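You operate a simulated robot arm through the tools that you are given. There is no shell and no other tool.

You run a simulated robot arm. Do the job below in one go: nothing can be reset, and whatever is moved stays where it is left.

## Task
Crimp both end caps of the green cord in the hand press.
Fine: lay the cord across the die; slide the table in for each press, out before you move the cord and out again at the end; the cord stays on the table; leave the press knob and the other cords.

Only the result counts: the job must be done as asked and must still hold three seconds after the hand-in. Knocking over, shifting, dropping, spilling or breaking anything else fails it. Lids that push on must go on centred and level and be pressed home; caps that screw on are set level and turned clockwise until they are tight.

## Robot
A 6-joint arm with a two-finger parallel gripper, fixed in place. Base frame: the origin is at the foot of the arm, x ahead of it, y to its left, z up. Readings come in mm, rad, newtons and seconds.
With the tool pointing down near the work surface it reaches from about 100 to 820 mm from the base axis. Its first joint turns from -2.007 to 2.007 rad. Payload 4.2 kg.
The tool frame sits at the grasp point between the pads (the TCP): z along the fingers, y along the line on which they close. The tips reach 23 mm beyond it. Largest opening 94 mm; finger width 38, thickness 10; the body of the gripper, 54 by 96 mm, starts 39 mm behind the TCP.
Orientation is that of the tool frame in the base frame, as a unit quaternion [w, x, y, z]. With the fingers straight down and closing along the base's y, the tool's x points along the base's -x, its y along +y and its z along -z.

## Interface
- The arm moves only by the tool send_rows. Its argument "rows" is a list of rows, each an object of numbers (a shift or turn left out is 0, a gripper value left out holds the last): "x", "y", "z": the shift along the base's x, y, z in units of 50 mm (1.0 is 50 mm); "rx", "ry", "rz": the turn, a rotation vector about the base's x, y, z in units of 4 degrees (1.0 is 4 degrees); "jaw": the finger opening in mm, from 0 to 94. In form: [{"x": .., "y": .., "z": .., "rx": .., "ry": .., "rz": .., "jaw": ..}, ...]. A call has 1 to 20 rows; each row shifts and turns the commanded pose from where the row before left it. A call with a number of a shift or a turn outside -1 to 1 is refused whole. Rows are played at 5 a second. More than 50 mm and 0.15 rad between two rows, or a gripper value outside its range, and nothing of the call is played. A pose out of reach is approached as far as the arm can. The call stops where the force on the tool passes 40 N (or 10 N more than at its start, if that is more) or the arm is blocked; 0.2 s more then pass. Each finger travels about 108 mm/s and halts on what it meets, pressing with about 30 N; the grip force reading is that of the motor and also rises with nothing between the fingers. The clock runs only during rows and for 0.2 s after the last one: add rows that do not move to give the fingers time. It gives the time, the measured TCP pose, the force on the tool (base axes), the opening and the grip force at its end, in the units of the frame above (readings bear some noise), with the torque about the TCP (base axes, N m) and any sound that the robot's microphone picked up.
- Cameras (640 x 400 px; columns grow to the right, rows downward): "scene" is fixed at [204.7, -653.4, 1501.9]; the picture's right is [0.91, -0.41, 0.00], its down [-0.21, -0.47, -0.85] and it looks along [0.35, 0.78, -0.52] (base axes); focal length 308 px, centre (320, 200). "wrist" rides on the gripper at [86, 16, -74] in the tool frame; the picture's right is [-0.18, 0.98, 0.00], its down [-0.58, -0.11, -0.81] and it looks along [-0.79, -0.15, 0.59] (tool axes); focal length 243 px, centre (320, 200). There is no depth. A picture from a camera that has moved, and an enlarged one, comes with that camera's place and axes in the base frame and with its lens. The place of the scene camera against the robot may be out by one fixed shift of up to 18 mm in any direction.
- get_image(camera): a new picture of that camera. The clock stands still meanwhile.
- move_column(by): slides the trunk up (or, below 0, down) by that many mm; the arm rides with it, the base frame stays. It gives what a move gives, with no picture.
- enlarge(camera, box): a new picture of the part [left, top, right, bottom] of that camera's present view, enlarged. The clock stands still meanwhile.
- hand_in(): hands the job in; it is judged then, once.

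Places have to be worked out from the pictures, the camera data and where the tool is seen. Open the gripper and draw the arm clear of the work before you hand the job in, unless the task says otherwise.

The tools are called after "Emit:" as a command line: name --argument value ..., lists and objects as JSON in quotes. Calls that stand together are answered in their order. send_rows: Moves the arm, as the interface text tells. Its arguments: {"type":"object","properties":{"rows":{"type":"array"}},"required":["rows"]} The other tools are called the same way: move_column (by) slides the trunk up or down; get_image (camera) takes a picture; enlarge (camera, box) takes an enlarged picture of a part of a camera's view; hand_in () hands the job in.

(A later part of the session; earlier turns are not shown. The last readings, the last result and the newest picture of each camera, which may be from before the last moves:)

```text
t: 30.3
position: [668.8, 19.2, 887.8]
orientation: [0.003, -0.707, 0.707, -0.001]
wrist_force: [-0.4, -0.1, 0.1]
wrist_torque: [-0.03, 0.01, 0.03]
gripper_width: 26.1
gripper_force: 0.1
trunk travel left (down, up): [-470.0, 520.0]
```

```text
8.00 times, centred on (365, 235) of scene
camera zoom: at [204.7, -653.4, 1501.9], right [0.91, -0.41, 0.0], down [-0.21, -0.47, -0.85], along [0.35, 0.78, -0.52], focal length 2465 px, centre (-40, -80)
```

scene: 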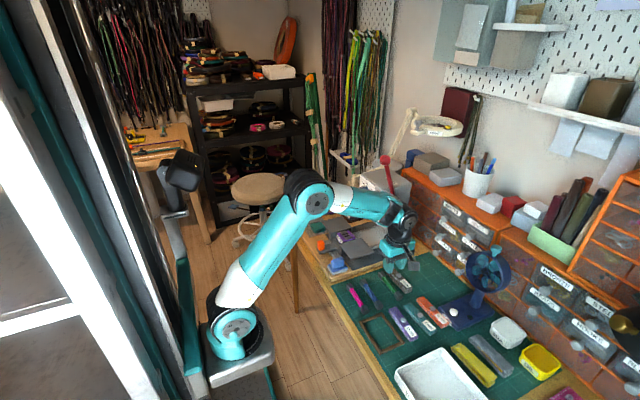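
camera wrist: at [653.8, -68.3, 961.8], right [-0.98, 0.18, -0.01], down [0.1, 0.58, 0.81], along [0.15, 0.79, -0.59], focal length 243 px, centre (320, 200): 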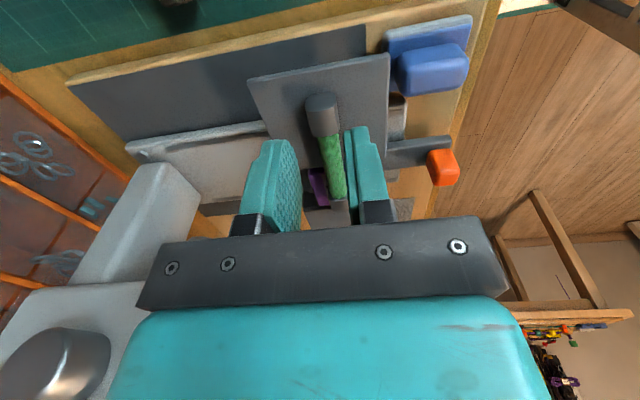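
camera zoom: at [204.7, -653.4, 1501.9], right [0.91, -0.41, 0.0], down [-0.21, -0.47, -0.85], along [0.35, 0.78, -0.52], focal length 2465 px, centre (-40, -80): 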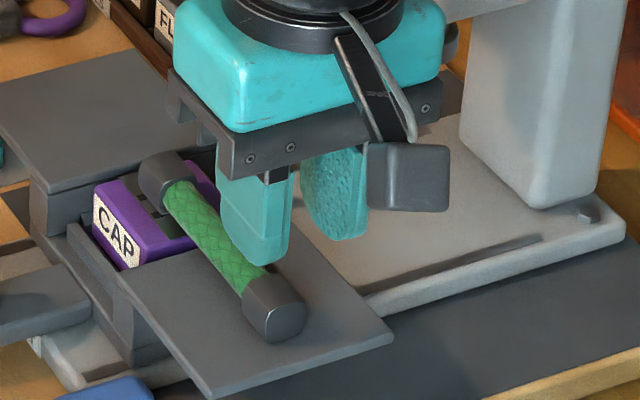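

From this angle it's hard to tell whether the cap is centred on the die in y. I rotate the hand back (fingers closing along y, needed for the handle anyway) and take the steep view from the front.

Emit:
send_rows --rows '[{"z": 0.8, "x": -0.4}, {"z": 0.7, "x": -0.4}, {"x": -0.4, "y": 0.4}, {"rz": -1, "y": 0.4}, {"rz": -1, "y": 0.4}, {"rz": -1, "y": 0.4}, {"rz": -1}, {"rz": -1}, {"rz": -1}, {"rz": -1}, {"rz": -1}, {"rz": -1}, {"rz": -1}, {"rz": -1}, {"rz": -1}, {"rz": -1}, {"rz": -1}]'

Emit:
send_rows --rows '[{"rz": -1}, {"rz": -1}, {"rz": -1}, {"rz": -1}, {"rz": -1}, {"rz": -1}, {"rz": -1}, {"rz": -1}, {"rz": -0.5}, {"ry": 1, "jaw": 80}, {"ry": 1}, {"ry": 1}, {"ry": 1}, {"ry": 1}, {"ry": 1}, {"y": 0.2}, {}]'

Emit:
get_image --camera "wrist"

Emit:
enlarge --camera "wrist" --box '[230, 80, 430, 218]'

```text
t: 33.9
position: [610.4, 97.9, 961.1]
orientation: [0.002, -0.29, 0.957, -0.002]
wrist_force: [0.1, 0.3, 0.5]
wrist_torque: [0.0, 0.01, -0.01]
gripper_width: 26.1
gripper_force: 0.1
trunk travel left (down, up): [-470.0, 520.0]
```

```text
t: 37.5
position: [640.2, 80.6, 950.1]
orientation: [-0.141, -0.007, 0.988, -0.059]
wrist_force: [0.2, -0.5, -0.1]
wrist_torque: [-0.01, 0.03, -0.02]
gripper_width: 79.9
gripper_force: 0.1
out of reach, approached as far as the arm can: row 13, 14, 15, 16
trunk travel left (down, up): [-470.0, 520.0]
```

```text
taken
camera wrist: at [578.1, 105.9, 1043.3], right [0.14, 0.98, -0.16], down [0.78, -0.01, 0.62], along [0.6, -0.22, -0.77], focal length 243 px, centre (320, 200)
```

wrist: 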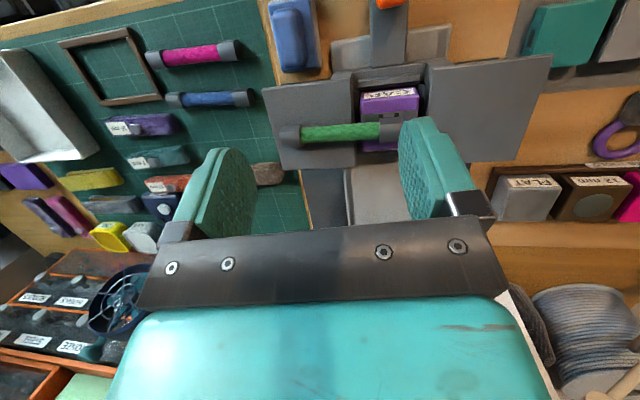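

```text
2.90 times, centred on (330, 149) of wrist
camera zoom: at [578.1, 105.9, 1043.3], right [0.14, 0.98, -0.16], down [0.78, -0.01, 0.62], along [0.6, -0.22, -0.77], focal length 703 px, centre (291, 348)
```

zoom: 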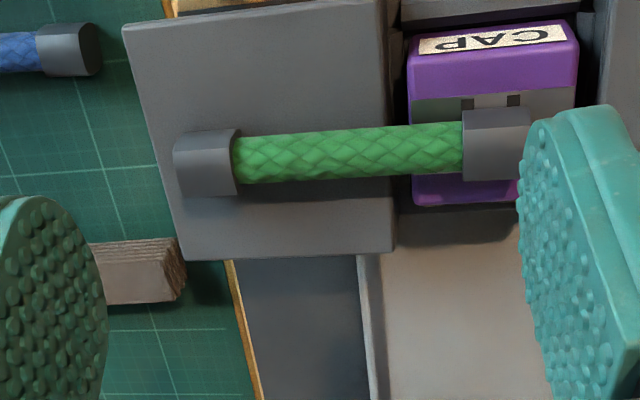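

The cap is centred on the die marks to within ~2 mm. The tilted pose was at the edge of reach, so I undo the tilt and check the reading.

Emit:
send_rows --rows '[{"ry": -1}, {"ry": -1}, {"ry": -1}, {"ry": -1}, {"ry": -1}, {"ry": -1}, {}]'

Emit:
get_image --camera "scene"

```text
t: 39.1
position: [643.7, 80.3, 951.1]
orientation: [-0.015, 0.002, 0.998, -0.06]
wrist_force: [0.0, -0.4, -0.4]
wrist_torque: [0.01, 0.0, 0.02]
gripper_width: 80.2
gripper_force: 0.1
out of reach, approached as far as the arm can: row 1, 2
trunk travel left (down, up): [-470.0, 520.0]
```

```text
taken
```

scene: 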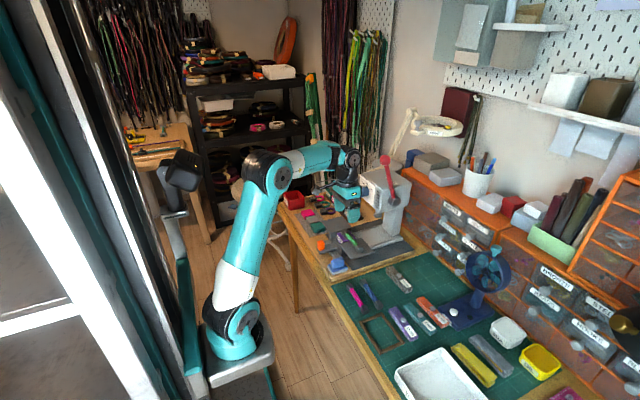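

The hand picked up ~7° roll and some drift from the unreachable rows. I level it again and move back above the orange handle.

Emit:
send_rows --rows '[{"x": -0.5, "rx": 0.86}, {"x": -0.5, "rx": 0.86, "y": 0.4}, {"ry": -0.43, "y": 0.37, "x": -0.4}, {}, {}]'

Emit:
get_image --camera "wrist"

```text
t: 40.3
position: [572.8, 117.2, 952.5]
orientation: [0.0, 0.001, 1.0, 0.0]
wrist_force: [0.0, -0.2, -0.2]
wrist_torque: [0.02, -0.02, -0.02]
gripper_width: 80.0
gripper_force: 0.1
trunk travel left (down, up): [-470.0, 520.0]
```

```text
taken
camera wrist: at [486.6, 133.8, 1026.0], right [0.19, 0.98, 0.0], down [0.58, -0.11, 0.81], along [0.79, -0.15, -0.59], focal length 243 px, centre (320, 200)
```

wrist: 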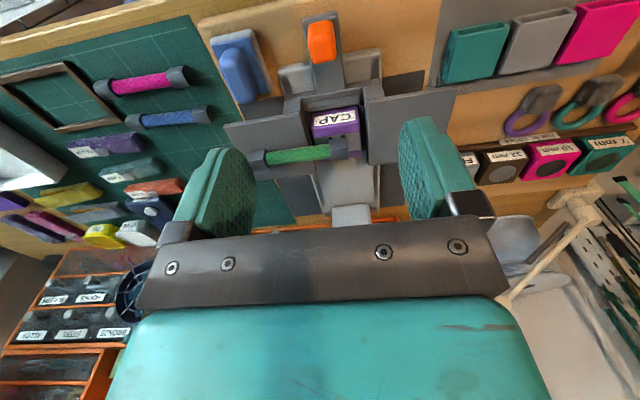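

The knob is near (571, 119). I lower over it with a 50 mm opening and re-check before closing.

Emit:
send_rows --rows '[{"z": -0.8, "jaw": 50}, {"z": -0.8}, {"x": -0.03, "y": 0.02}, {}]'

Emit:
get_image --camera "wrist"

Emit:
enlarge --camera "wrist" --box '[230, 80, 430, 218]'

Emit:
enlarge --camera "scene" --box '[300, 200, 400, 270]'

```text
t: 41.3
position: [570.8, 118.9, 869.1]
orientation: [0.0, 0.0, 1.0, 0.0]
wrist_force: [-0.2, -0.4, -0.1]
wrist_torque: [0.02, -0.02, 0.02]
gripper_width: 50.1
gripper_force: 0.1
trunk travel left (down, up): [-470.0, 520.0]
```

```text
taken
camera wrist: at [486.0, 135.1, 943.4], right [0.19, 0.98, 0.0], down [0.58, -0.11, 0.81], along [0.79, -0.15, -0.59], focal length 243 px, centre (320, 200)
```

wrist: 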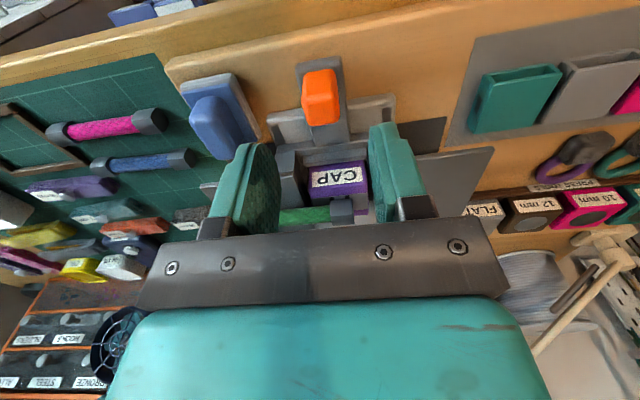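

```text
2.90 times, centred on (330, 149) of wrist
camera zoom: at [486.0, 135.1, 943.4], right [0.19, 0.98, 0.0], down [0.58, -0.11, 0.81], along [0.79, -0.15, -0.59], focal length 703 px, centre (291, 348)
```

zoom: 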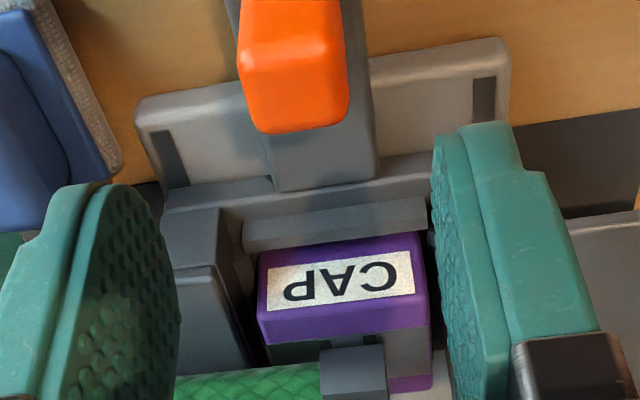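

```text
5.71 times, centred on (350, 235) of scene
camera zoom: at [204.7, -653.4, 1501.9], right [0.91, -0.41, 0.0], down [-0.21, -0.47, -0.85], along [0.35, 0.78, -0.52], focal length 1761 px, centre (149, 0)
```

zoom: 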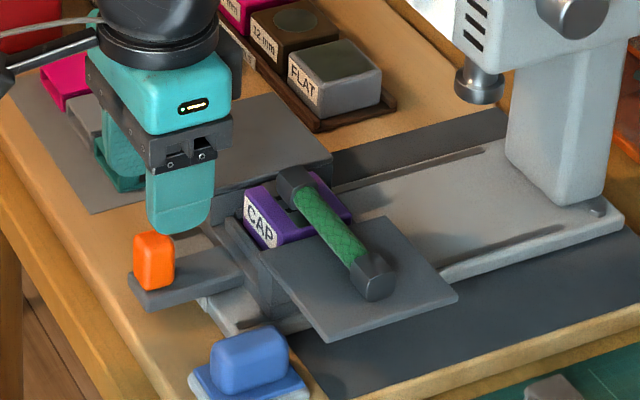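

The cord lies well across the die. The knob top is about z≈815; I descend around it to TCP z≈818 and close gently.

Emit:
send_rows --rows '[{"z": -0.5}, {"z": -0.3}, {"z": -0.2}, {}, {}]'

Emit:
enlarge --camera "wrist" --box '[230, 80, 430, 218]'

Emit:
enlarge --camera "scene" --box '[300, 200, 400, 270]'

```text
t: 42.5
position: [570.5, 120.1, 821.2]
orientation: [0.0, 0.0, 1.0, 0.0]
wrist_force: [0.5, 0.7, -0.2]
wrist_torque: [-0.02, -0.03, -0.01]
gripper_width: 49.9
gripper_force: 0.0
trunk travel left (down, up): [-470.0, 520.0]
```

```text
2.90 times, centred on (330, 149) of wrist
camera zoom: at [485.4, 135.9, 894.9], right [0.19, 0.98, 0.0], down [0.58, -0.11, 0.81], along [0.79, -0.15, -0.59], focal length 703 px, centre (291, 348)
```

zoom: 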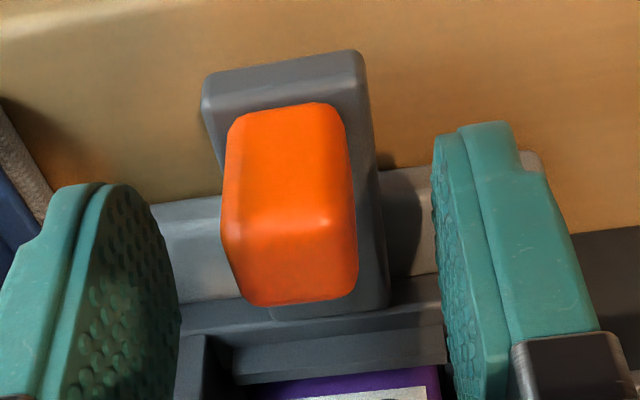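

```text
5.71 times, centred on (350, 235) of scene
camera zoom: at [204.7, -653.4, 1501.9], right [0.91, -0.41, 0.0], down [-0.21, -0.47, -0.85], along [0.35, 0.78, -0.52], focal length 1761 px, centre (149, 0)
```

zoom: 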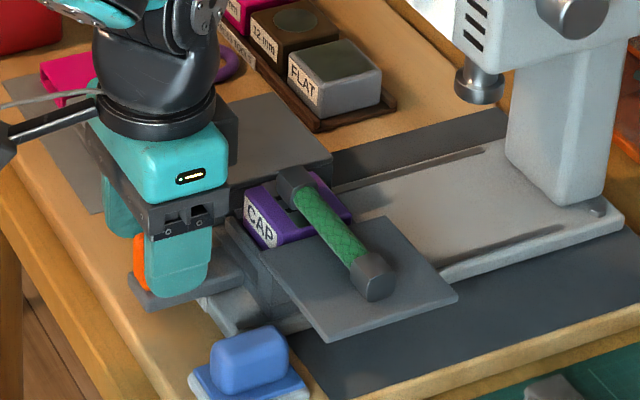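

Fingers straddle the knob evenly. I lower 5 mm more and close on it.

Emit:
send_rows --rows '[{"z": -0.1}, {"jaw": 35}, {"jaw": 12}, {}, {}, {}]'

Emit:
enlarge --camera "scene" --box '[300, 200, 400, 270]'

```text
t: 43.9
position: [570.5, 118.7, 815.5]
orientation: [0.0, 0.001, 1.0, 0.001]
wrist_force: [0.4, 9.4, -5.5]
wrist_torque: [-0.25, -0.89, 0.29]
gripper_width: 21.9
gripper_force: 44.7
trunk travel left (down, up): [-470.0, 520.0]
```

```text
5.71 times, centred on (350, 235) of scene
camera zoom: at [204.7, -653.4, 1501.9], right [0.91, -0.41, 0.0], down [-0.21, -0.47, -0.85], along [0.35, 0.78, -0.52], focal length 1761 px, centre (149, 0)
```

zoom: 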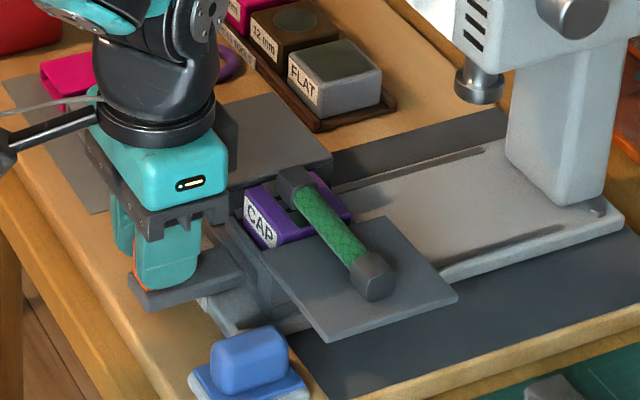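

Knob gripped (21.9 mm). I nudge the hand 0.7 mm in +y to relax the side load, then begin sliding the table in slowly.

Emit:
send_rows --rows '[{"y": 0.014}, {"x": 0.05}, {"x": 0.1}, {"x": 0.15}, {"x": 0.1}, {"x": 0.05}, {}]'

Emit:
enlarge --camera "scene" --box '[300, 190, 410, 270]'

```text
t: 45.5
position: [594.1, 119.2, 815.9]
orientation: [-0.001, 0.001, 1.0, 0.0]
wrist_force: [-1.8, 7.1, -7.1]
wrist_torque: [0.05, 1.16, 0.49]
gripper_width: 21.8
gripper_force: 44.8
trunk travel left (down, up): [-470.0, 520.0]
```

```text
5.00 times, centred on (355, 230) of scene
camera zoom: at [204.7, -653.4, 1501.9], right [0.91, -0.41, 0.0], down [-0.21, -0.47, -0.85], along [0.35, 0.78, -0.52], focal length 1541 px, centre (145, 50)
```

zoom: 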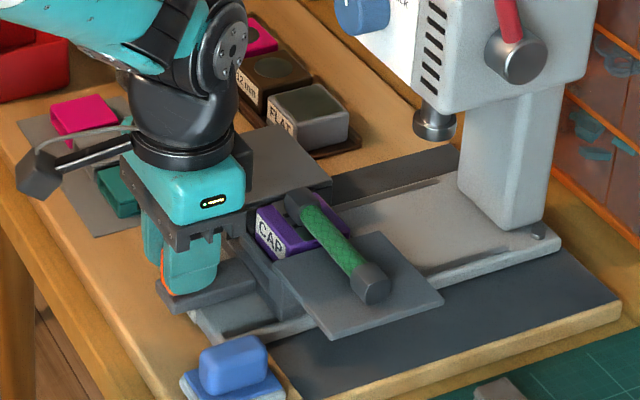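

The table slides smoothly and the cord rides along. I continue about 85 mm further.

Emit:
send_rows --rows '[{"x": 0.08}, {"x": 0.15}, {"x": 0.2}, {"x": 0.2}, {"x": 0.2}, {"x": 0.2}, {"x": 0.2}, {"x": 0.2}, {"x": 0.15}, {"x": 0.08}, {}]'

Emit:
enlarge --camera "scene" --box '[300, 150, 440, 270]'

```text
t: 47.9
position: [677.5, 120.2, 815.2]
orientation: [-0.002, 0.001, 1.0, -0.001]
wrist_force: [-0.4, 1.0, -19.9]
wrist_torque: [0.16, 0.2, 0.16]
gripper_width: 21.7
gripper_force: 44.7
trunk travel left (down, up): [-470.0, 520.0]
```

```text
3.33 times, centred on (370, 210) of scene
camera zoom: at [204.7, -653.4, 1501.9], right [0.91, -0.41, 0.0], down [-0.21, -0.47, -0.85], along [0.35, 0.78, -0.52], focal length 1027 px, centre (153, 167)
```

zoom: 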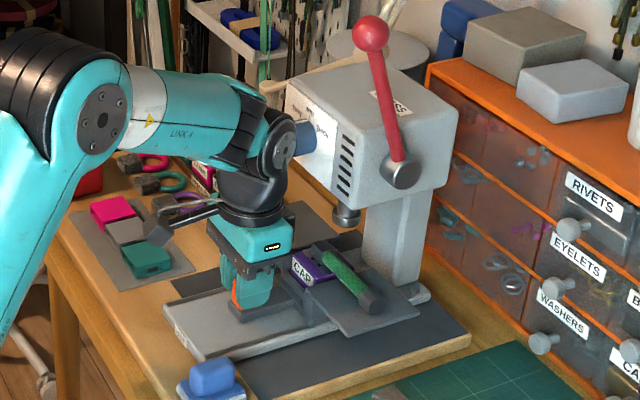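

Sliding works; but the wrist is approaching the press's blue knob (≈x 740). To gain clearance I re-grip the orange handle 13 mm further back before finishing the slide.

Emit:
send_rows --rows '[{"z": -0.02}, {"jaw": 34}, {}, {"x": -0.13}, {"x": -0.13}, {"jaw": 12}, {}, {}, {}]'

Emit:
get_image --camera "wrist"

Emit:
enlarge --camera "scene" --box '[320, 150, 420, 240]'

```text
t: 49.9
position: [663.1, 118.8, 814.2]
orientation: [0.0, 0.002, 1.0, 0.001]
wrist_force: [0.3, -3.8, 1.6]
wrist_torque: [-0.29, 0.23, 0.13]
gripper_width: 22.1
gripper_force: 44.8
trunk travel left (down, up): [-470.0, 520.0]
```

```text
taken
camera wrist: at [577.5, 136.2, 889.1], right [0.19, 0.98, 0.0], down [0.58, -0.11, 0.81], along [0.79, -0.15, -0.59], focal length 243 px, centre (320, 200)
```

wrist: 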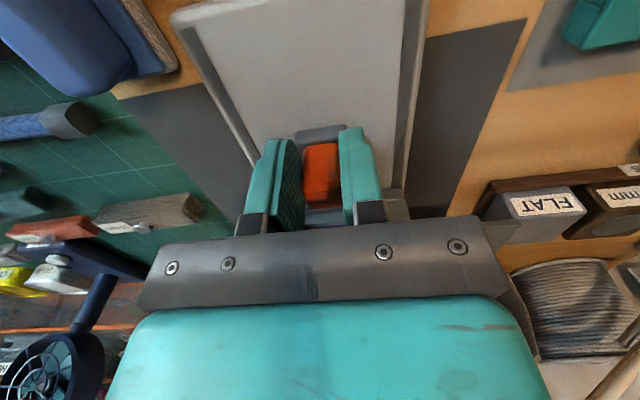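

```text
4.44 times, centred on (370, 195) of scene
camera zoom: at [204.7, -653.4, 1501.9], right [0.91, -0.41, 0.0], down [-0.21, -0.47, -0.85], along [0.35, 0.78, -0.52], focal length 1370 px, centre (98, 222)
```

zoom: 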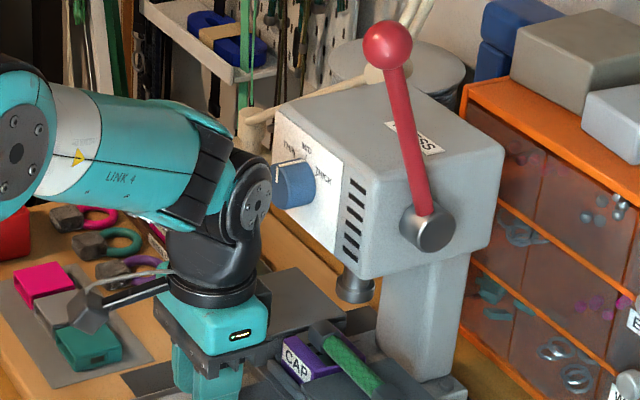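

Now gripped with more clearance to the press knob. I push on slowly in small steps.

Emit:
send_rows --rows '[{"x": 0.06}, {"x": 0.08}, {"x": 0.08}, {"x": 0.05}, {}]'

Emit:
enlarge --camera "scene" --box '[320, 170, 420, 240]'

```text
t: 51.1
position: [677.4, 120.8, 815.1]
orientation: [-0.001, 0.001, 1.0, 0.0]
wrist_force: [-1.2, 1.4, -17.1]
wrist_torque: [0.04, -0.82, 0.3]
gripper_width: 21.9
gripper_force: 44.8
trunk travel left (down, up): [-470.0, 520.0]
```

```text
5.71 times, centred on (370, 205) of scene
camera zoom: at [204.7, -653.4, 1501.9], right [0.91, -0.41, 0.0], down [-0.21, -0.47, -0.85], along [0.35, 0.78, -0.52], focal length 1761 px, centre (34, 171)
```

zoom: 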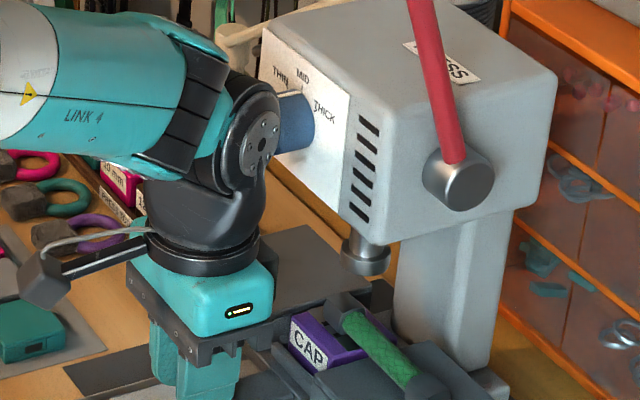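

Plenty of wrist clearance remains. The ram is about 8 mm further; I creep in until the table meets its stop.

Emit:
send_rows --rows '[{"z": -0.02, "x": 0.04}, {"x": 0.05}, {"x": 0.05}, {}]'

Emit:
enlarge --camera "scene" --box '[320, 170, 420, 240]'

```text
t: 52.1
position: [683.1, 119.0, 815.5]
orientation: [0.0, 0.001, 1.0, 0.001]
wrist_force: [-1.9, 9.6, -2.3]
wrist_torque: [-0.2, 1.49, 0.17]
gripper_width: 21.9
gripper_force: 44.6
trunk travel left (down, up): [-470.0, 520.0]
```

```text
5.71 times, centred on (370, 205) of scene
camera zoom: at [204.7, -653.4, 1501.9], right [0.91, -0.41, 0.0], down [-0.21, -0.47, -0.85], along [0.35, 0.78, -0.52], focal length 1761 px, centre (34, 171)
```

zoom: 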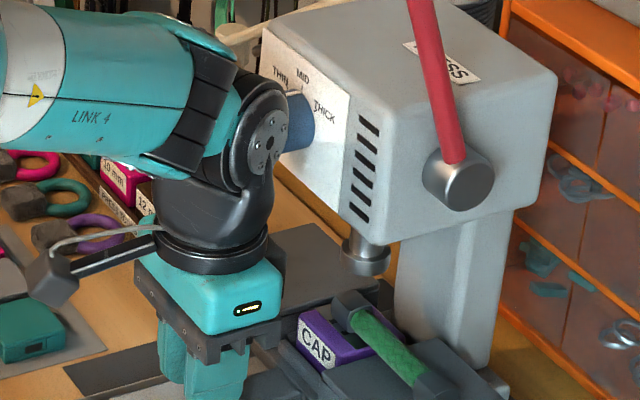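

Still moving freely; I continue creeping.

Emit:
send_rows --rows '[{"x": 0.05}, {"x": 0.05}, {"x": 0.05}, {}]'

Emit:
enlarge --camera "scene" --box '[320, 170, 420, 240]'

Emit:
get_image --camera "wrist"

```text
t: 53.1
position: [687.9, 119.8, 816.1]
orientation: [-0.003, 0.001, 1.0, 0.0]
wrist_force: [-38.6, -0.2, 8.8]
wrist_torque: [0.16, 0.22, 0.08]
gripper_width: 21.5
gripper_force: 44.9
trunk travel left (down, up): [-470.0, 520.0]
```

```text
5.71 times, centred on (370, 205) of scene
camera zoom: at [204.7, -653.4, 1501.9], right [0.91, -0.41, 0.0], down [-0.21, -0.47, -0.85], along [0.35, 0.78, -0.52], focal length 1761 px, centre (34, 171)
```

zoom: 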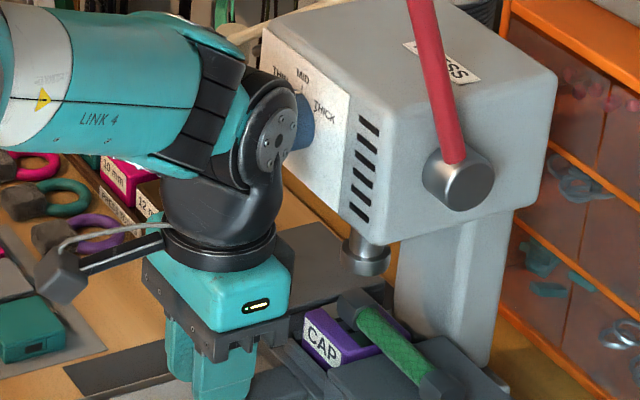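

```text
taken
camera wrist: at [603.3, 136.1, 889.3], right [0.18, 0.98, 0.0], down [0.58, -0.11, 0.8], along [0.79, -0.15, -0.59], focal length 243 px, centre (320, 200)
```

wrist: 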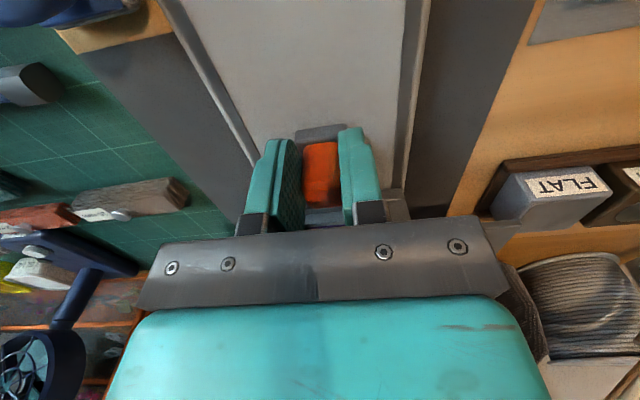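

The table hit its stop (38 N in −x); total travel ≈131 mm puts the die under the ram. I back off slightly, release the handle, and rise clear.

Emit:
send_rows --rows '[{"x": -0.05}, {"jaw": 36}, {}, {}, {"x": -0.1, "z": 0.2}, {"z": 0.5}, {"x": -0.4, "z": 0.4}, {"x": -0.5, "z": 0.4}, {"x": -0.5}, {}]'

Emit:
get_image --camera "wrist"

Emit:
enlarge --camera "scene" --box '[310, 140, 440, 260]'

```text
t: 55.3
position: [612.6, 121.8, 889.1]
orientation: [0.0, 0.001, 1.0, 0.0]
wrist_force: [0.0, -0.4, -0.6]
wrist_torque: [-0.01, 0.01, -0.01]
gripper_width: 35.9
gripper_force: 0.1
trunk travel left (down, up): [-470.0, 520.0]
```

```text
taken
camera wrist: at [527.8, 137.8, 962.5], right [0.19, 0.98, 0.0], down [0.58, -0.11, 0.81], along [0.79, -0.15, -0.59], focal length 243 px, centre (320, 200)
```

wrist: 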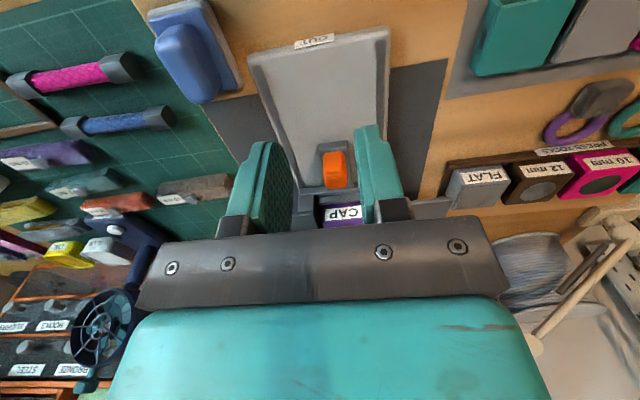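

```text
3.33 times, centred on (375, 200) of scene
camera zoom: at [204.7, -653.4, 1501.9], right [0.91, -0.41, 0.0], down [-0.21, -0.47, -0.85], along [0.35, 0.78, -0.52], focal length 1027 px, centre (137, 200)
```

zoom: 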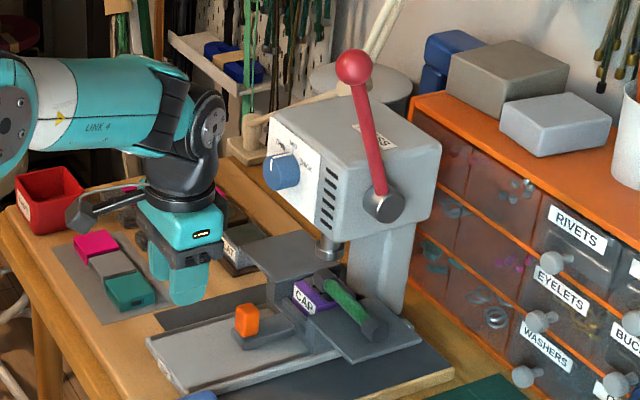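

The die and cord are under the ram. Next I need precise lever geometry, so I raise the trunk and look at the lever and ball from above-front.

Emit:
move_column --by 330

Emit:
send_rows --rows '[{"jaw": 94}, {}, {}]'

Emit:
get_image --camera "wrist"

Emit:
enlarge --camera "wrist" --box '[220, 80, 430, 230]'

Emit:
enlarge --camera "scene" --box '[340, 140, 420, 210]'

```text
t: 58.6
position: [614.2, 122.1, 1219.3]
orientation: [0.0, 0.001, 1.0, 0.0]
wrist_force: [0.0, 0.1, 0.4]
wrist_torque: [0.03, -0.01, -0.01]
gripper_width: 36.1
gripper_force: 0.0
trunk travel left (down, up): [-800.0, 190.0]
```

```text
t: 59.4
position: [613.1, 121.6, 1219.0]
orientation: [0.0, 0.001, 1.0, 0.0]
wrist_force: [-0.6, -0.6, 0.1]
wrist_torque: [0.0, 0.02, 0.02]
gripper_width: 94.1
gripper_force: 0.1
trunk travel left (down, up): [-800.0, 190.0]
```

```text
taken
camera wrist: at [528.1, 137.8, 1292.4], right [0.19, 0.98, 0.0], down [0.58, -0.11, 0.81], along [0.79, -0.15, -0.59], focal length 243 px, centre (320, 200)
```

wrist: 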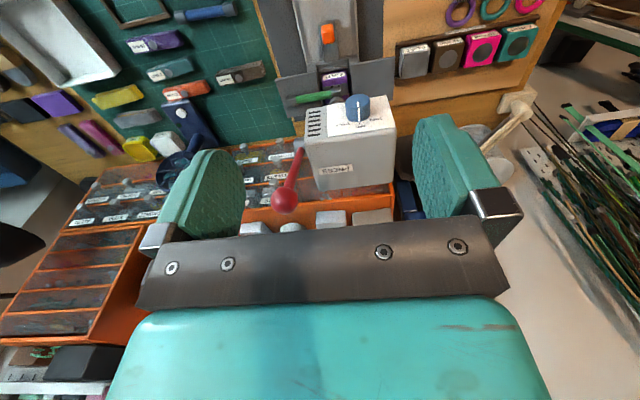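

```text
2.67 times, centred on (325, 155) of wrist
camera zoom: at [528.1, 137.8, 1292.4], right [0.19, 0.98, 0.0], down [0.58, -0.11, 0.81], along [0.79, -0.15, -0.59], focal length 647 px, centre (307, 320)
```

zoom: 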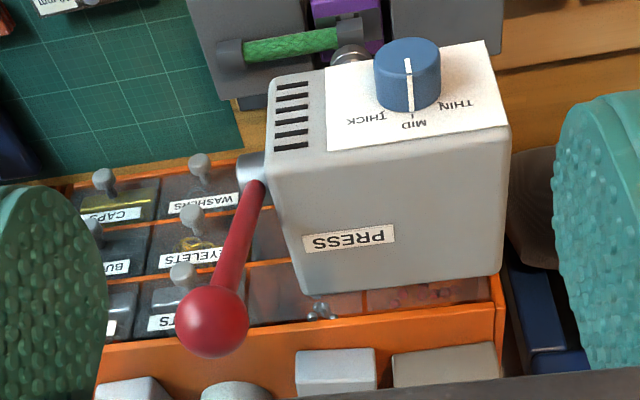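

```text
5.71 times, centred on (380, 175) of scene
camera zoom: at [204.7, -653.4, 1501.9], right [0.91, -0.41, 0.0], down [-0.21, -0.47, -0.85], along [0.35, 0.78, -0.52], focal length 1761 px, centre (-23, 343)
```

zoom: 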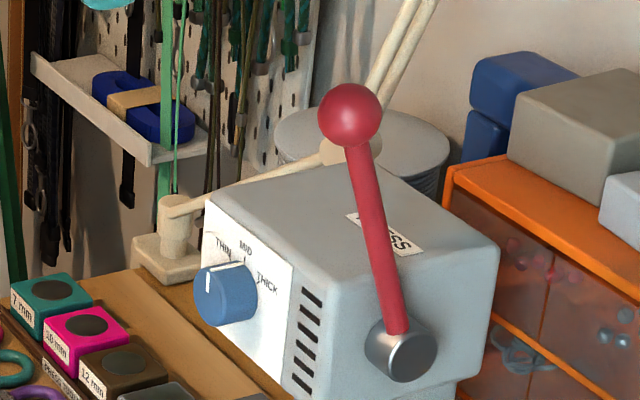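

Combined views put the lever pivot axis at about (804, y, 960) and the ball (34 mm dia) at about (749, 53, 1120), head's −y face at y≈72. I move above the ball with jaws open and check alignment.

Emit:
send_rows --rows '[{"y": -0.7, "x": 0.4}, {"y": -0.68, "x": 0.5}, {"x": 0.6}, {"x": 0.6}, {"x": 0.6, "jaw": 70}, {}, {}]'

Emit:
get_image --camera "wrist"

Emit:
get_image --camera "scene"

```text
t: 61.0
position: [749.8, 51.1, 1218.1]
orientation: [0.0, 0.001, 1.0, 0.001]
wrist_force: [0.1, -0.8, -0.2]
wrist_torque: [0.0, 0.01, -0.02]
gripper_width: 69.8
gripper_force: 0.1
trunk travel left (down, up): [-800.0, 190.0]
```

```text
taken
camera wrist: at [664.1, 67.1, 1292.5], right [0.19, 0.98, 0.0], down [0.58, -0.11, 0.81], along [0.79, -0.15, -0.59], focal length 243 px, centre (320, 200)
```

wrist: 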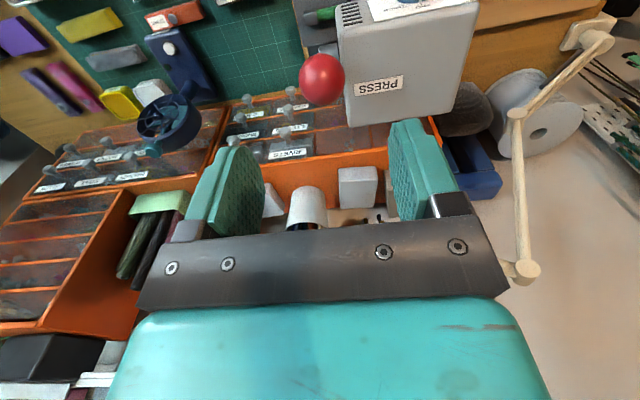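

```text
taken
```

scene: 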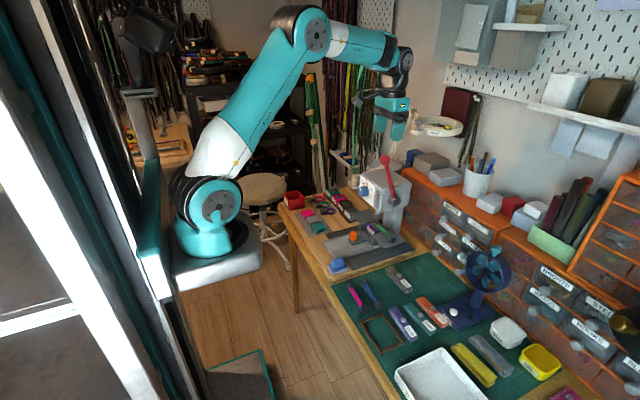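

The ball triangulates to (751.7, 51.9, 1120). I descend over it and close on the ball.

Emit:
send_rows --rows '[{"x": 0.03, "y": 0.016, "z": -0.6}, {"z": -0.6}, {"z": -0.5}, {"z": -0.27}, {}]'

Emit:
get_image --camera "wrist"

Emit:
enlarge --camera "scene" --box '[340, 100, 440, 220]'

```text
t: 62.2
position: [750.5, 52.7, 1117.7]
orientation: [-0.001, 0.001, 1.0, 0.0]
wrist_force: [-0.6, -0.4, -0.6]
wrist_torque: [0.01, 0.0, 0.01]
gripper_width: 70.2
gripper_force: 0.1
trunk travel left (down, up): [-800.0, 190.0]
```

```text
taken
camera wrist: at [664.2, 68.9, 1193.4], right [0.19, 0.98, 0.0], down [0.58, -0.11, 0.81], along [0.79, -0.15, -0.59], focal length 243 px, centre (320, 200)
```

wrist: 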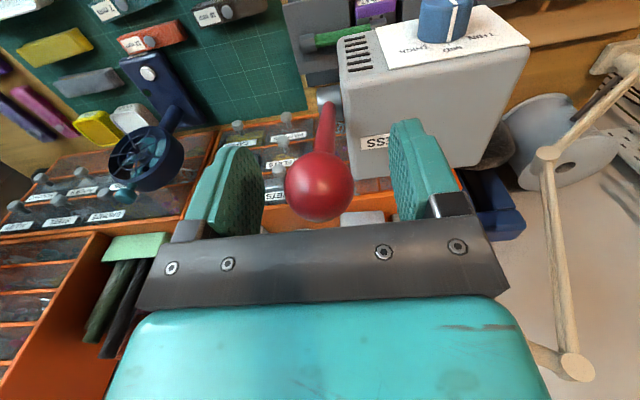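

```text
3.33 times, centred on (390, 160) of scene
camera zoom: at [204.7, -653.4, 1501.9], right [0.91, -0.41, 0.0], down [-0.21, -0.47, -0.85], along [0.35, 0.78, -0.52], focal length 1027 px, centre (87, 333)
```

zoom: 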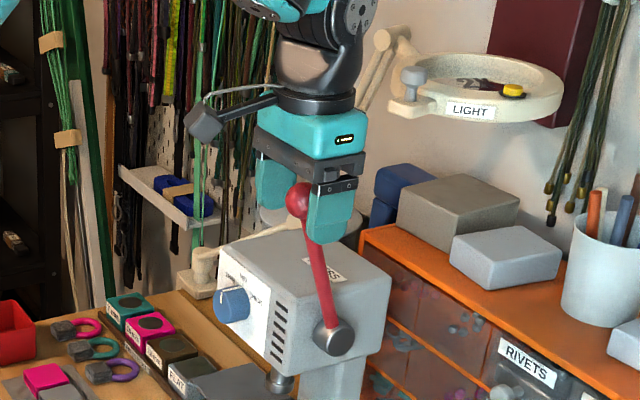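

The ball sits centred between the pads. I close on it.

Emit:
send_rows --rows '[{"jaw": 45}, {"jaw": 25}, {}, {}, {}]'

```text
t: 63.4
position: [749.7, 52.9, 1120.0]
orientation: [-0.001, 0.002, 1.0, 0.0]
wrist_force: [0.0, -7.1, -1.3]
wrist_torque: [0.0, 0.01, -0.05]
gripper_width: 33.1
gripper_force: 44.8
trunk travel left (down, up): [-800.0, 190.0]
```

Ball gripped (33 mm). I start pulling the lever forward and down along its arc, one small step first to feel direction and resistance.

Emit:
send_rows --rows '[{"y": -0.01}, {"x": -0.107, "z": -0.04}, {"x": -0.107, "z": -0.04}, {}]'

Emit:
enlarge --camera "scene" --box '[330, 100, 430, 220]'

```text
t: 64.4
position: [740.3, 52.0, 1114.9]
orientation: [0.001, 0.001, 1.0, 0.0]
wrist_force: [7.4, -10.9, 3.8]
wrist_torque: [0.01, -1.28, -0.04]
gripper_width: 33.0
gripper_force: 45.3
trunk travel left (down, up): [-800.0, 190.0]
```

```text
3.33 times, centred on (380, 160) of scene
camera zoom: at [204.7, -653.4, 1501.9], right [0.91, -0.41, 0.0], down [-0.21, -0.47, -0.85], along [0.35, 0.78, -0.52], focal length 1027 px, centre (120, 333)
```

zoom: 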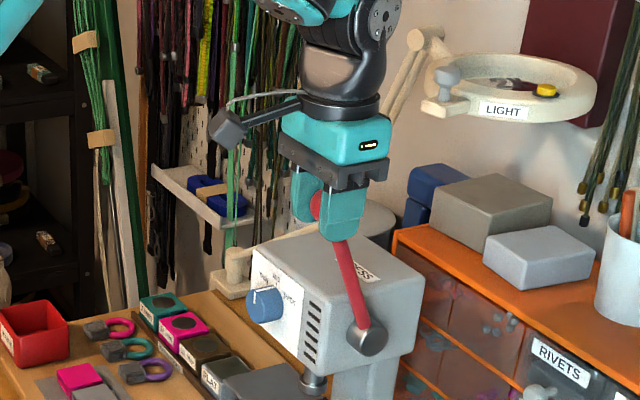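

The lever follows with light resistance (~8 N). I continue along the arc to about 38°.

Emit:
send_rows --rows '[{"y": -0.012, "x": -0.108, "z": -0.047}, {"x": -0.108, "z": -0.047}, {"x": -0.104, "z": -0.056}, {"x": -0.104, "z": -0.056}, {"x": -0.099, "z": -0.062}, {"x": -0.099, "z": -0.062}, {"x": -0.095, "z": -0.069}, {"x": -0.095, "z": -0.069}, {}]'

Emit:
enlarge --camera "scene" --box '[320, 110, 420, 230]'

```text
t: 66.4
position: [700.0, 52.4, 1092.3]
orientation: [0.0, 0.001, 1.0, 0.001]
wrist_force: [6.4, -5.0, 7.3]
wrist_torque: [0.02, -1.26, -0.04]
gripper_width: 33.0
gripper_force: 44.8
trunk travel left (down, up): [-800.0, 190.0]
```

```text
3.33 times, centred on (370, 170) of scene
camera zoom: at [204.7, -653.4, 1501.9], right [0.91, -0.41, 0.0], down [-0.21, -0.47, -0.85], along [0.35, 0.78, -0.52], focal length 1027 px, centre (153, 300)
```

zoom: 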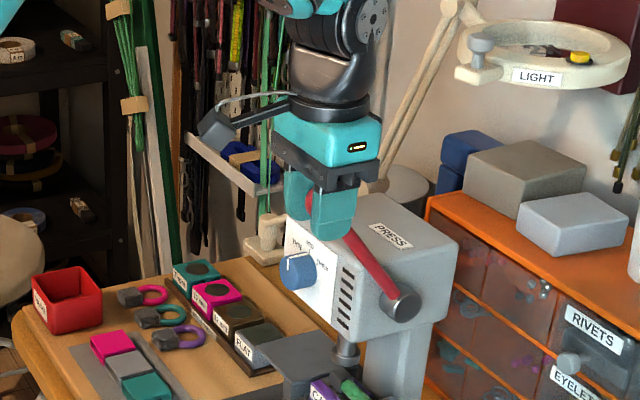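

Tracking the arc well at low force. I continue to about 58°.

Emit:
send_rows --rows '[{"x": -0.09, "z": -0.075}, {"x": -0.09, "z": -0.075}, {"x": -0.085, "z": -0.082}, {"x": -0.085, "z": -0.082}, {"x": -0.078, "z": -0.087}, {"x": -0.078, "z": -0.087}, {"x": -0.073, "z": -0.093}, {"x": -0.073, "z": -0.093}, {"x": -0.065, "z": -0.097}, {"x": -0.065, "z": -0.097}, {}]'

Emit:
enlarge --camera "scene" --box '[320, 130, 420, 250]'

```text
t: 68.8
position: [659.8, 52.3, 1050.5]
orientation: [0.0, 0.001, 1.0, 0.0]
wrist_force: [4.5, -5.7, 11.0]
wrist_torque: [0.0, -1.3, -0.06]
gripper_width: 33.2
gripper_force: 44.6
trunk travel left (down, up): [-800.0, 190.0]
```

```text
3.33 times, centred on (370, 190) of scene
camera zoom: at [204.7, -653.4, 1501.9], right [0.91, -0.41, 0.0], down [-0.21, -0.47, -0.85], along [0.35, 0.78, -0.52], focal length 1027 px, centre (153, 233)
```

zoom: 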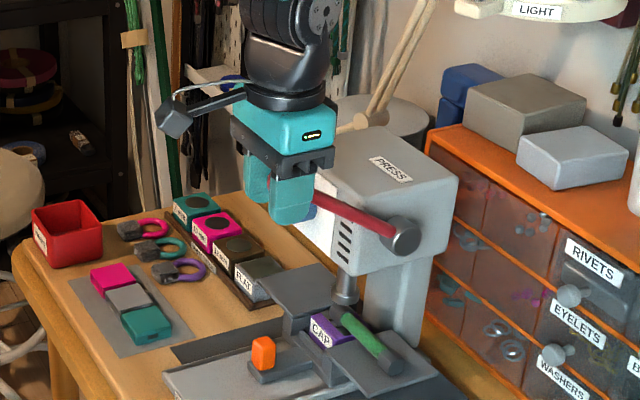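

Force rising slightly (~12 N), lever still descending. I continue to 70°.

Emit:
send_rows --rows '[{"x": -0.059, "z": -0.102}, {"x": -0.059, "z": -0.102}, {"x": -0.051, "z": -0.106}, {"x": -0.051, "z": -0.106}, {"x": -0.045, "z": -0.108}, {"x": -0.045, "z": -0.108}, {}]'

Emit:
enlarge --camera "scene" --box '[320, 150, 420, 250]'

```text
t: 70.4
position: [643.5, 52.6, 1016.3]
orientation: [-0.001, 0.002, 1.0, 0.001]
wrist_force: [1.1, -9.4, 11.2]
wrist_torque: [-0.02, -1.09, -0.12]
gripper_width: 33.2
gripper_force: 45.0
trunk travel left (down, up): [-800.0, 190.0]
```

```text
4.00 times, centred on (370, 200) of scene
camera zoom: at [204.7, -653.4, 1501.9], right [0.91, -0.41, 0.0], down [-0.21, -0.47, -0.85], along [0.35, 0.78, -0.52], focal length 1232 px, centre (120, 200)
```

zoom: 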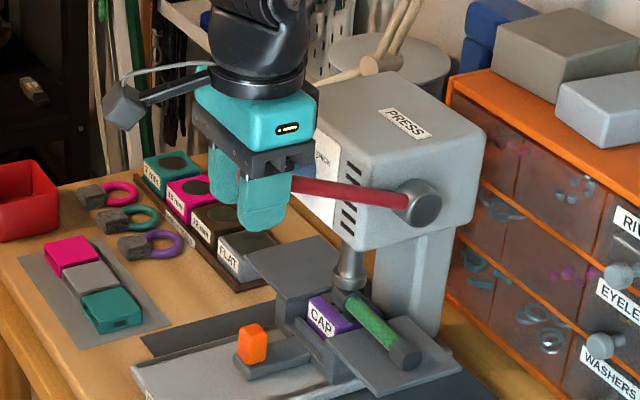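

The ram has come down almost to the cap, directly over it. I press on, watching force and sound.

Emit:
send_rows --rows '[{"x": -0.036, "z": -0.112}, {"x": -0.036, "z": -0.112}, {"x": -0.028, "z": -0.114}, {"x": -0.028, "z": -0.114}, {}]'

Emit:
enlarge --camera "scene" --box '[320, 150, 420, 250]'

```text
t: 71.6
position: [636.5, 52.0, 994.1]
orientation: [0.0, 0.0, 1.0, 0.001]
wrist_force: [2.4, -2.6, 13.0]
wrist_torque: [0.09, -1.26, 0.0]
gripper_width: 33.3
gripper_force: 44.9
trunk travel left (down, up): [-800.0, 190.0]
```

```text
4.00 times, centred on (370, 200) of scene
camera zoom: at [204.7, -653.4, 1501.9], right [0.91, -0.41, 0.0], down [-0.21, -0.47, -0.85], along [0.35, 0.78, -0.52], focal length 1232 px, centre (120, 200)
```

zoom: 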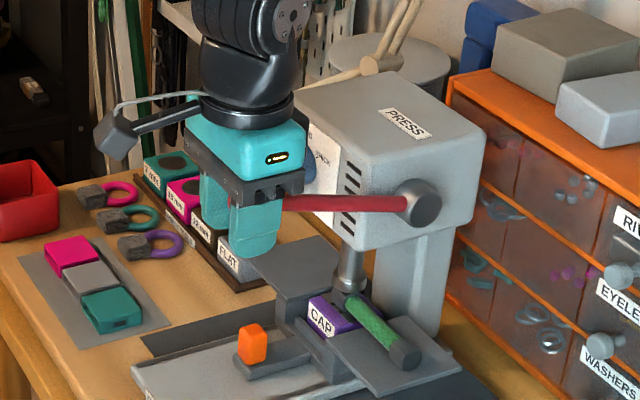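

The ram now meets the cap. I continue through to crimp.

Emit:
send_rows --rows '[{"x": -0.021, "z": -0.116}, {"x": -0.021, "z": -0.116}, {"x": -0.012, "z": -0.117}, {"x": -0.012, "z": -0.117}, {}]'

Emit:
enlarge --camera "scene" --box '[320, 150, 420, 250]'

```text
t: 72.8
position: [633.1, 52.9, 970.2]
orientation: [-0.002, 0.001, 1.0, 0.0]
wrist_force: [-7.8, -5.4, 12.5]
wrist_torque: [0.0, -0.96, -0.05]
gripper_width: 33.2
gripper_force: 45.6
trunk travel left (down, up): [-800.0, 190.0]
```

```text
4.00 times, centred on (370, 200) of scene
camera zoom: at [204.7, -653.4, 1501.9], right [0.91, -0.41, 0.0], down [-0.21, -0.47, -0.85], along [0.35, 0.78, -0.52], focal length 1232 px, centre (120, 200)
```

zoom: 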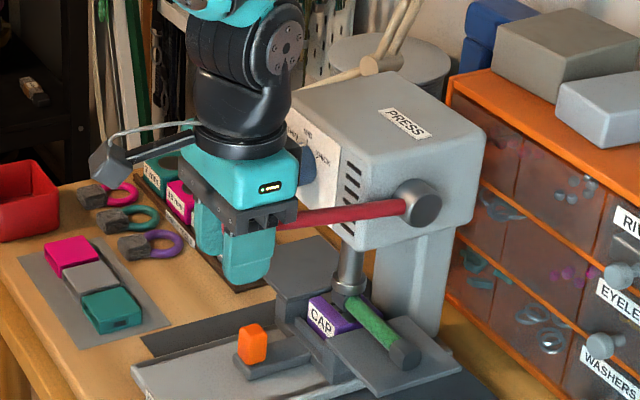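

Still lowering; small radial load suggests easing +x a hair. I continue past horizontal.

Emit:
send_rows --rows '[{"x": 0.006, "z": -0.11}, {"x": 0.008, "z": -0.11}, {}]'

Emit:
enlarge --camera "scene" --box '[320, 160, 420, 250]'

```text
t: 73.6
position: [634.1, 52.4, 961.4]
orientation: [-0.001, 0.0, 1.0, -0.001]
wrist_force: [-20.4, -7.8, 24.3]
wrist_torque: [0.06, -0.32, -0.09]
gripper_width: 33.7
gripper_force: 44.5
trunk travel left (down, up): [-800.0, 190.0]
```

```text
4.44 times, centred on (370, 205) of scene
camera zoom: at [204.7, -653.4, 1501.9], right [0.91, -0.41, 0.0], down [-0.21, -0.47, -0.85], along [0.35, 0.78, -0.52], focal length 1370 px, centre (98, 178)
```

zoom: 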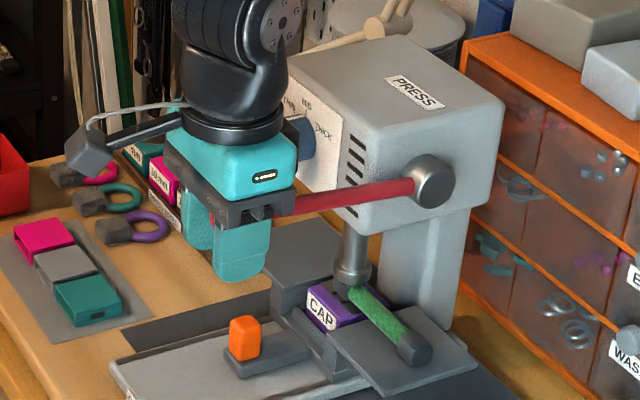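

Resistance is now building (crimp force or end stop). I ease +x slightly and press a few mm more.

Emit:
send_rows --rows '[{"x": 0.02, "z": -0.03}, {"x": 0.015, "z": -0.04}, {}]'

Emit:
get_image --camera "wrist"

Emit:
enlarge --camera "scene" --box '[330, 180, 420, 250]'

```text
t: 74.4
position: [636.4, 53.0, 957.9]
orientation: [0.001, 0.0, 1.0, 0.001]
wrist_force: [-21.6, 2.6, 29.3]
wrist_torque: [-0.03, -0.46, 0.05]
gripper_width: 33.2
gripper_force: 45.2
trunk travel left (down, up): [-800.0, 190.0]
```

```text
taken
camera wrist: at [550.8, 67.9, 1031.9], right [0.18, 0.98, 0.0], down [0.58, -0.11, 0.81], along [0.79, -0.15, -0.59], focal length 243 px, centre (320, 200)
```

wrist: 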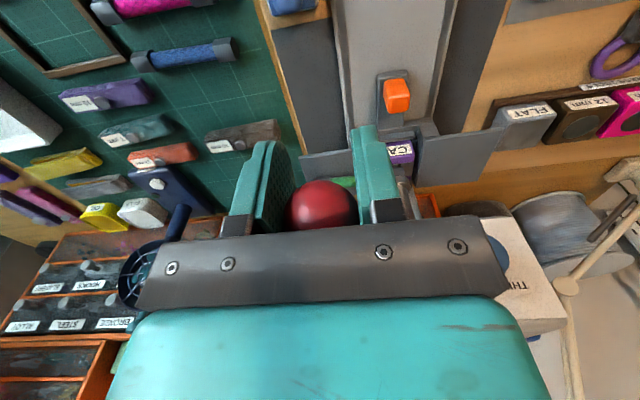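

```text
5.71 times, centred on (375, 215) of scene
camera zoom: at [204.7, -653.4, 1501.9], right [0.91, -0.41, 0.0], down [-0.21, -0.47, -0.85], along [0.35, 0.78, -0.52], focal length 1761 px, centre (6, 114)
```

zoom: 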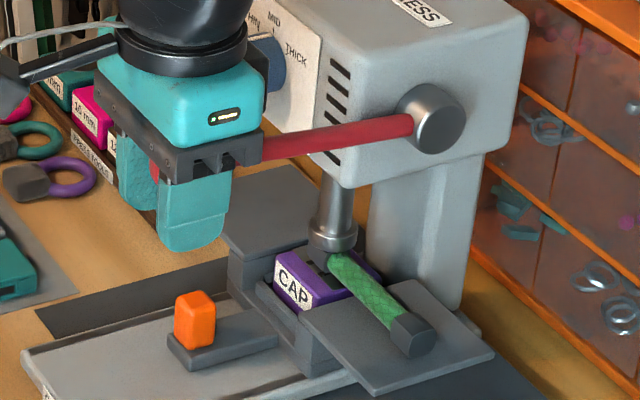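

The ball has slipped ~9 mm up within the pads, so friction isn't enough for the final squeeze. I'll loosen the jaws to cage the ball and push down with the palm directly on top of it.

Emit:
send_rows --rows '[{"jaw": 42}, {"x": 0.06}, {"x": 0.06, "z": -0.08}, {"z": -0.08}, {}]'

Emit:
get_image --camera "wrist"

Emit:
enlarge --camera "scene" --box '[330, 180, 420, 250]'

```text
t: 75.7
position: [644.1, 50.7, 952.5]
orientation: [0.003, 0.001, 1.0, 0.001]
wrist_force: [-13.2, -5.1, 30.1]
wrist_torque: [0.25, -0.4, -0.01]
gripper_width: 41.9
gripper_force: 0.1
trunk travel left (down, up): [-800.0, 190.0]
stopped in row 5: the force on the tool passed its limit at 47 N (the readings are from after the stop); the commanded pose is now the measured one
```

```text
taken
camera wrist: at [558.2, 67.1, 1026.0], right [0.19, 0.98, 0.0], down [0.58, -0.11, 0.81], along [0.8, -0.15, -0.59], focal length 243 px, centre (320, 200)
```

wrist: 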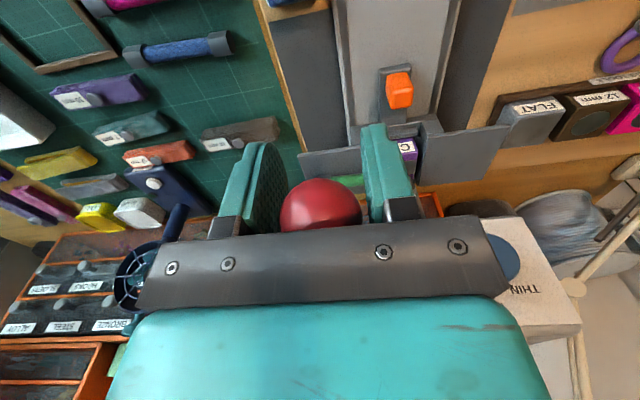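

```text
5.71 times, centred on (375, 215) of scene
camera zoom: at [204.7, -653.4, 1501.9], right [0.91, -0.41, 0.0], down [-0.21, -0.47, -0.85], along [0.35, 0.78, -0.52], focal length 1761 px, centre (6, 114)
```

zoom: 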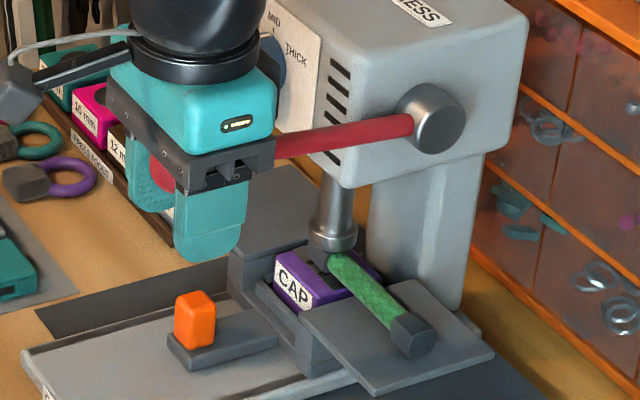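

The ball is at about (641, 52, 968), i.e. the lever is essentially horizontal and stopped at ~47 N. I press once more to confirm it is the end of stroke.

Emit:
send_rows --rows '[{"z": -0.02}, {"z": -0.02}, {"z": -0.02}, {}]'

Emit:
enlarge --camera "scene" --box '[355, 190, 415, 245]'

```text
t: 76.1
position: [645.0, 50.8, 952.1]
orientation: [0.004, 0.001, 1.0, 0.001]
wrist_force: [-13.3, -5.0, 26.3]
wrist_torque: [0.2, -0.36, 0.06]
gripper_width: 41.9
gripper_force: 0.0
trunk travel left (down, up): [-800.0, 190.0]
stopped in row 2: the force on the tool passed its limit at 46 N (the readings are from after the stop); the commanded pose is now the measured one
```

```text
7.27 times, centred on (385, 218) of scene
camera zoom: at [204.7, -653.4, 1501.9], right [0.91, -0.41, 0.0], down [-0.21, -0.47, -0.85], along [0.35, 0.78, -0.52], focal length 2241 px, centre (-153, 73)
```

zoom: 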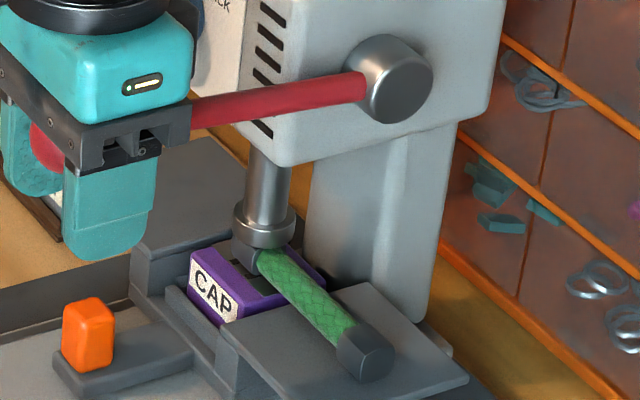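

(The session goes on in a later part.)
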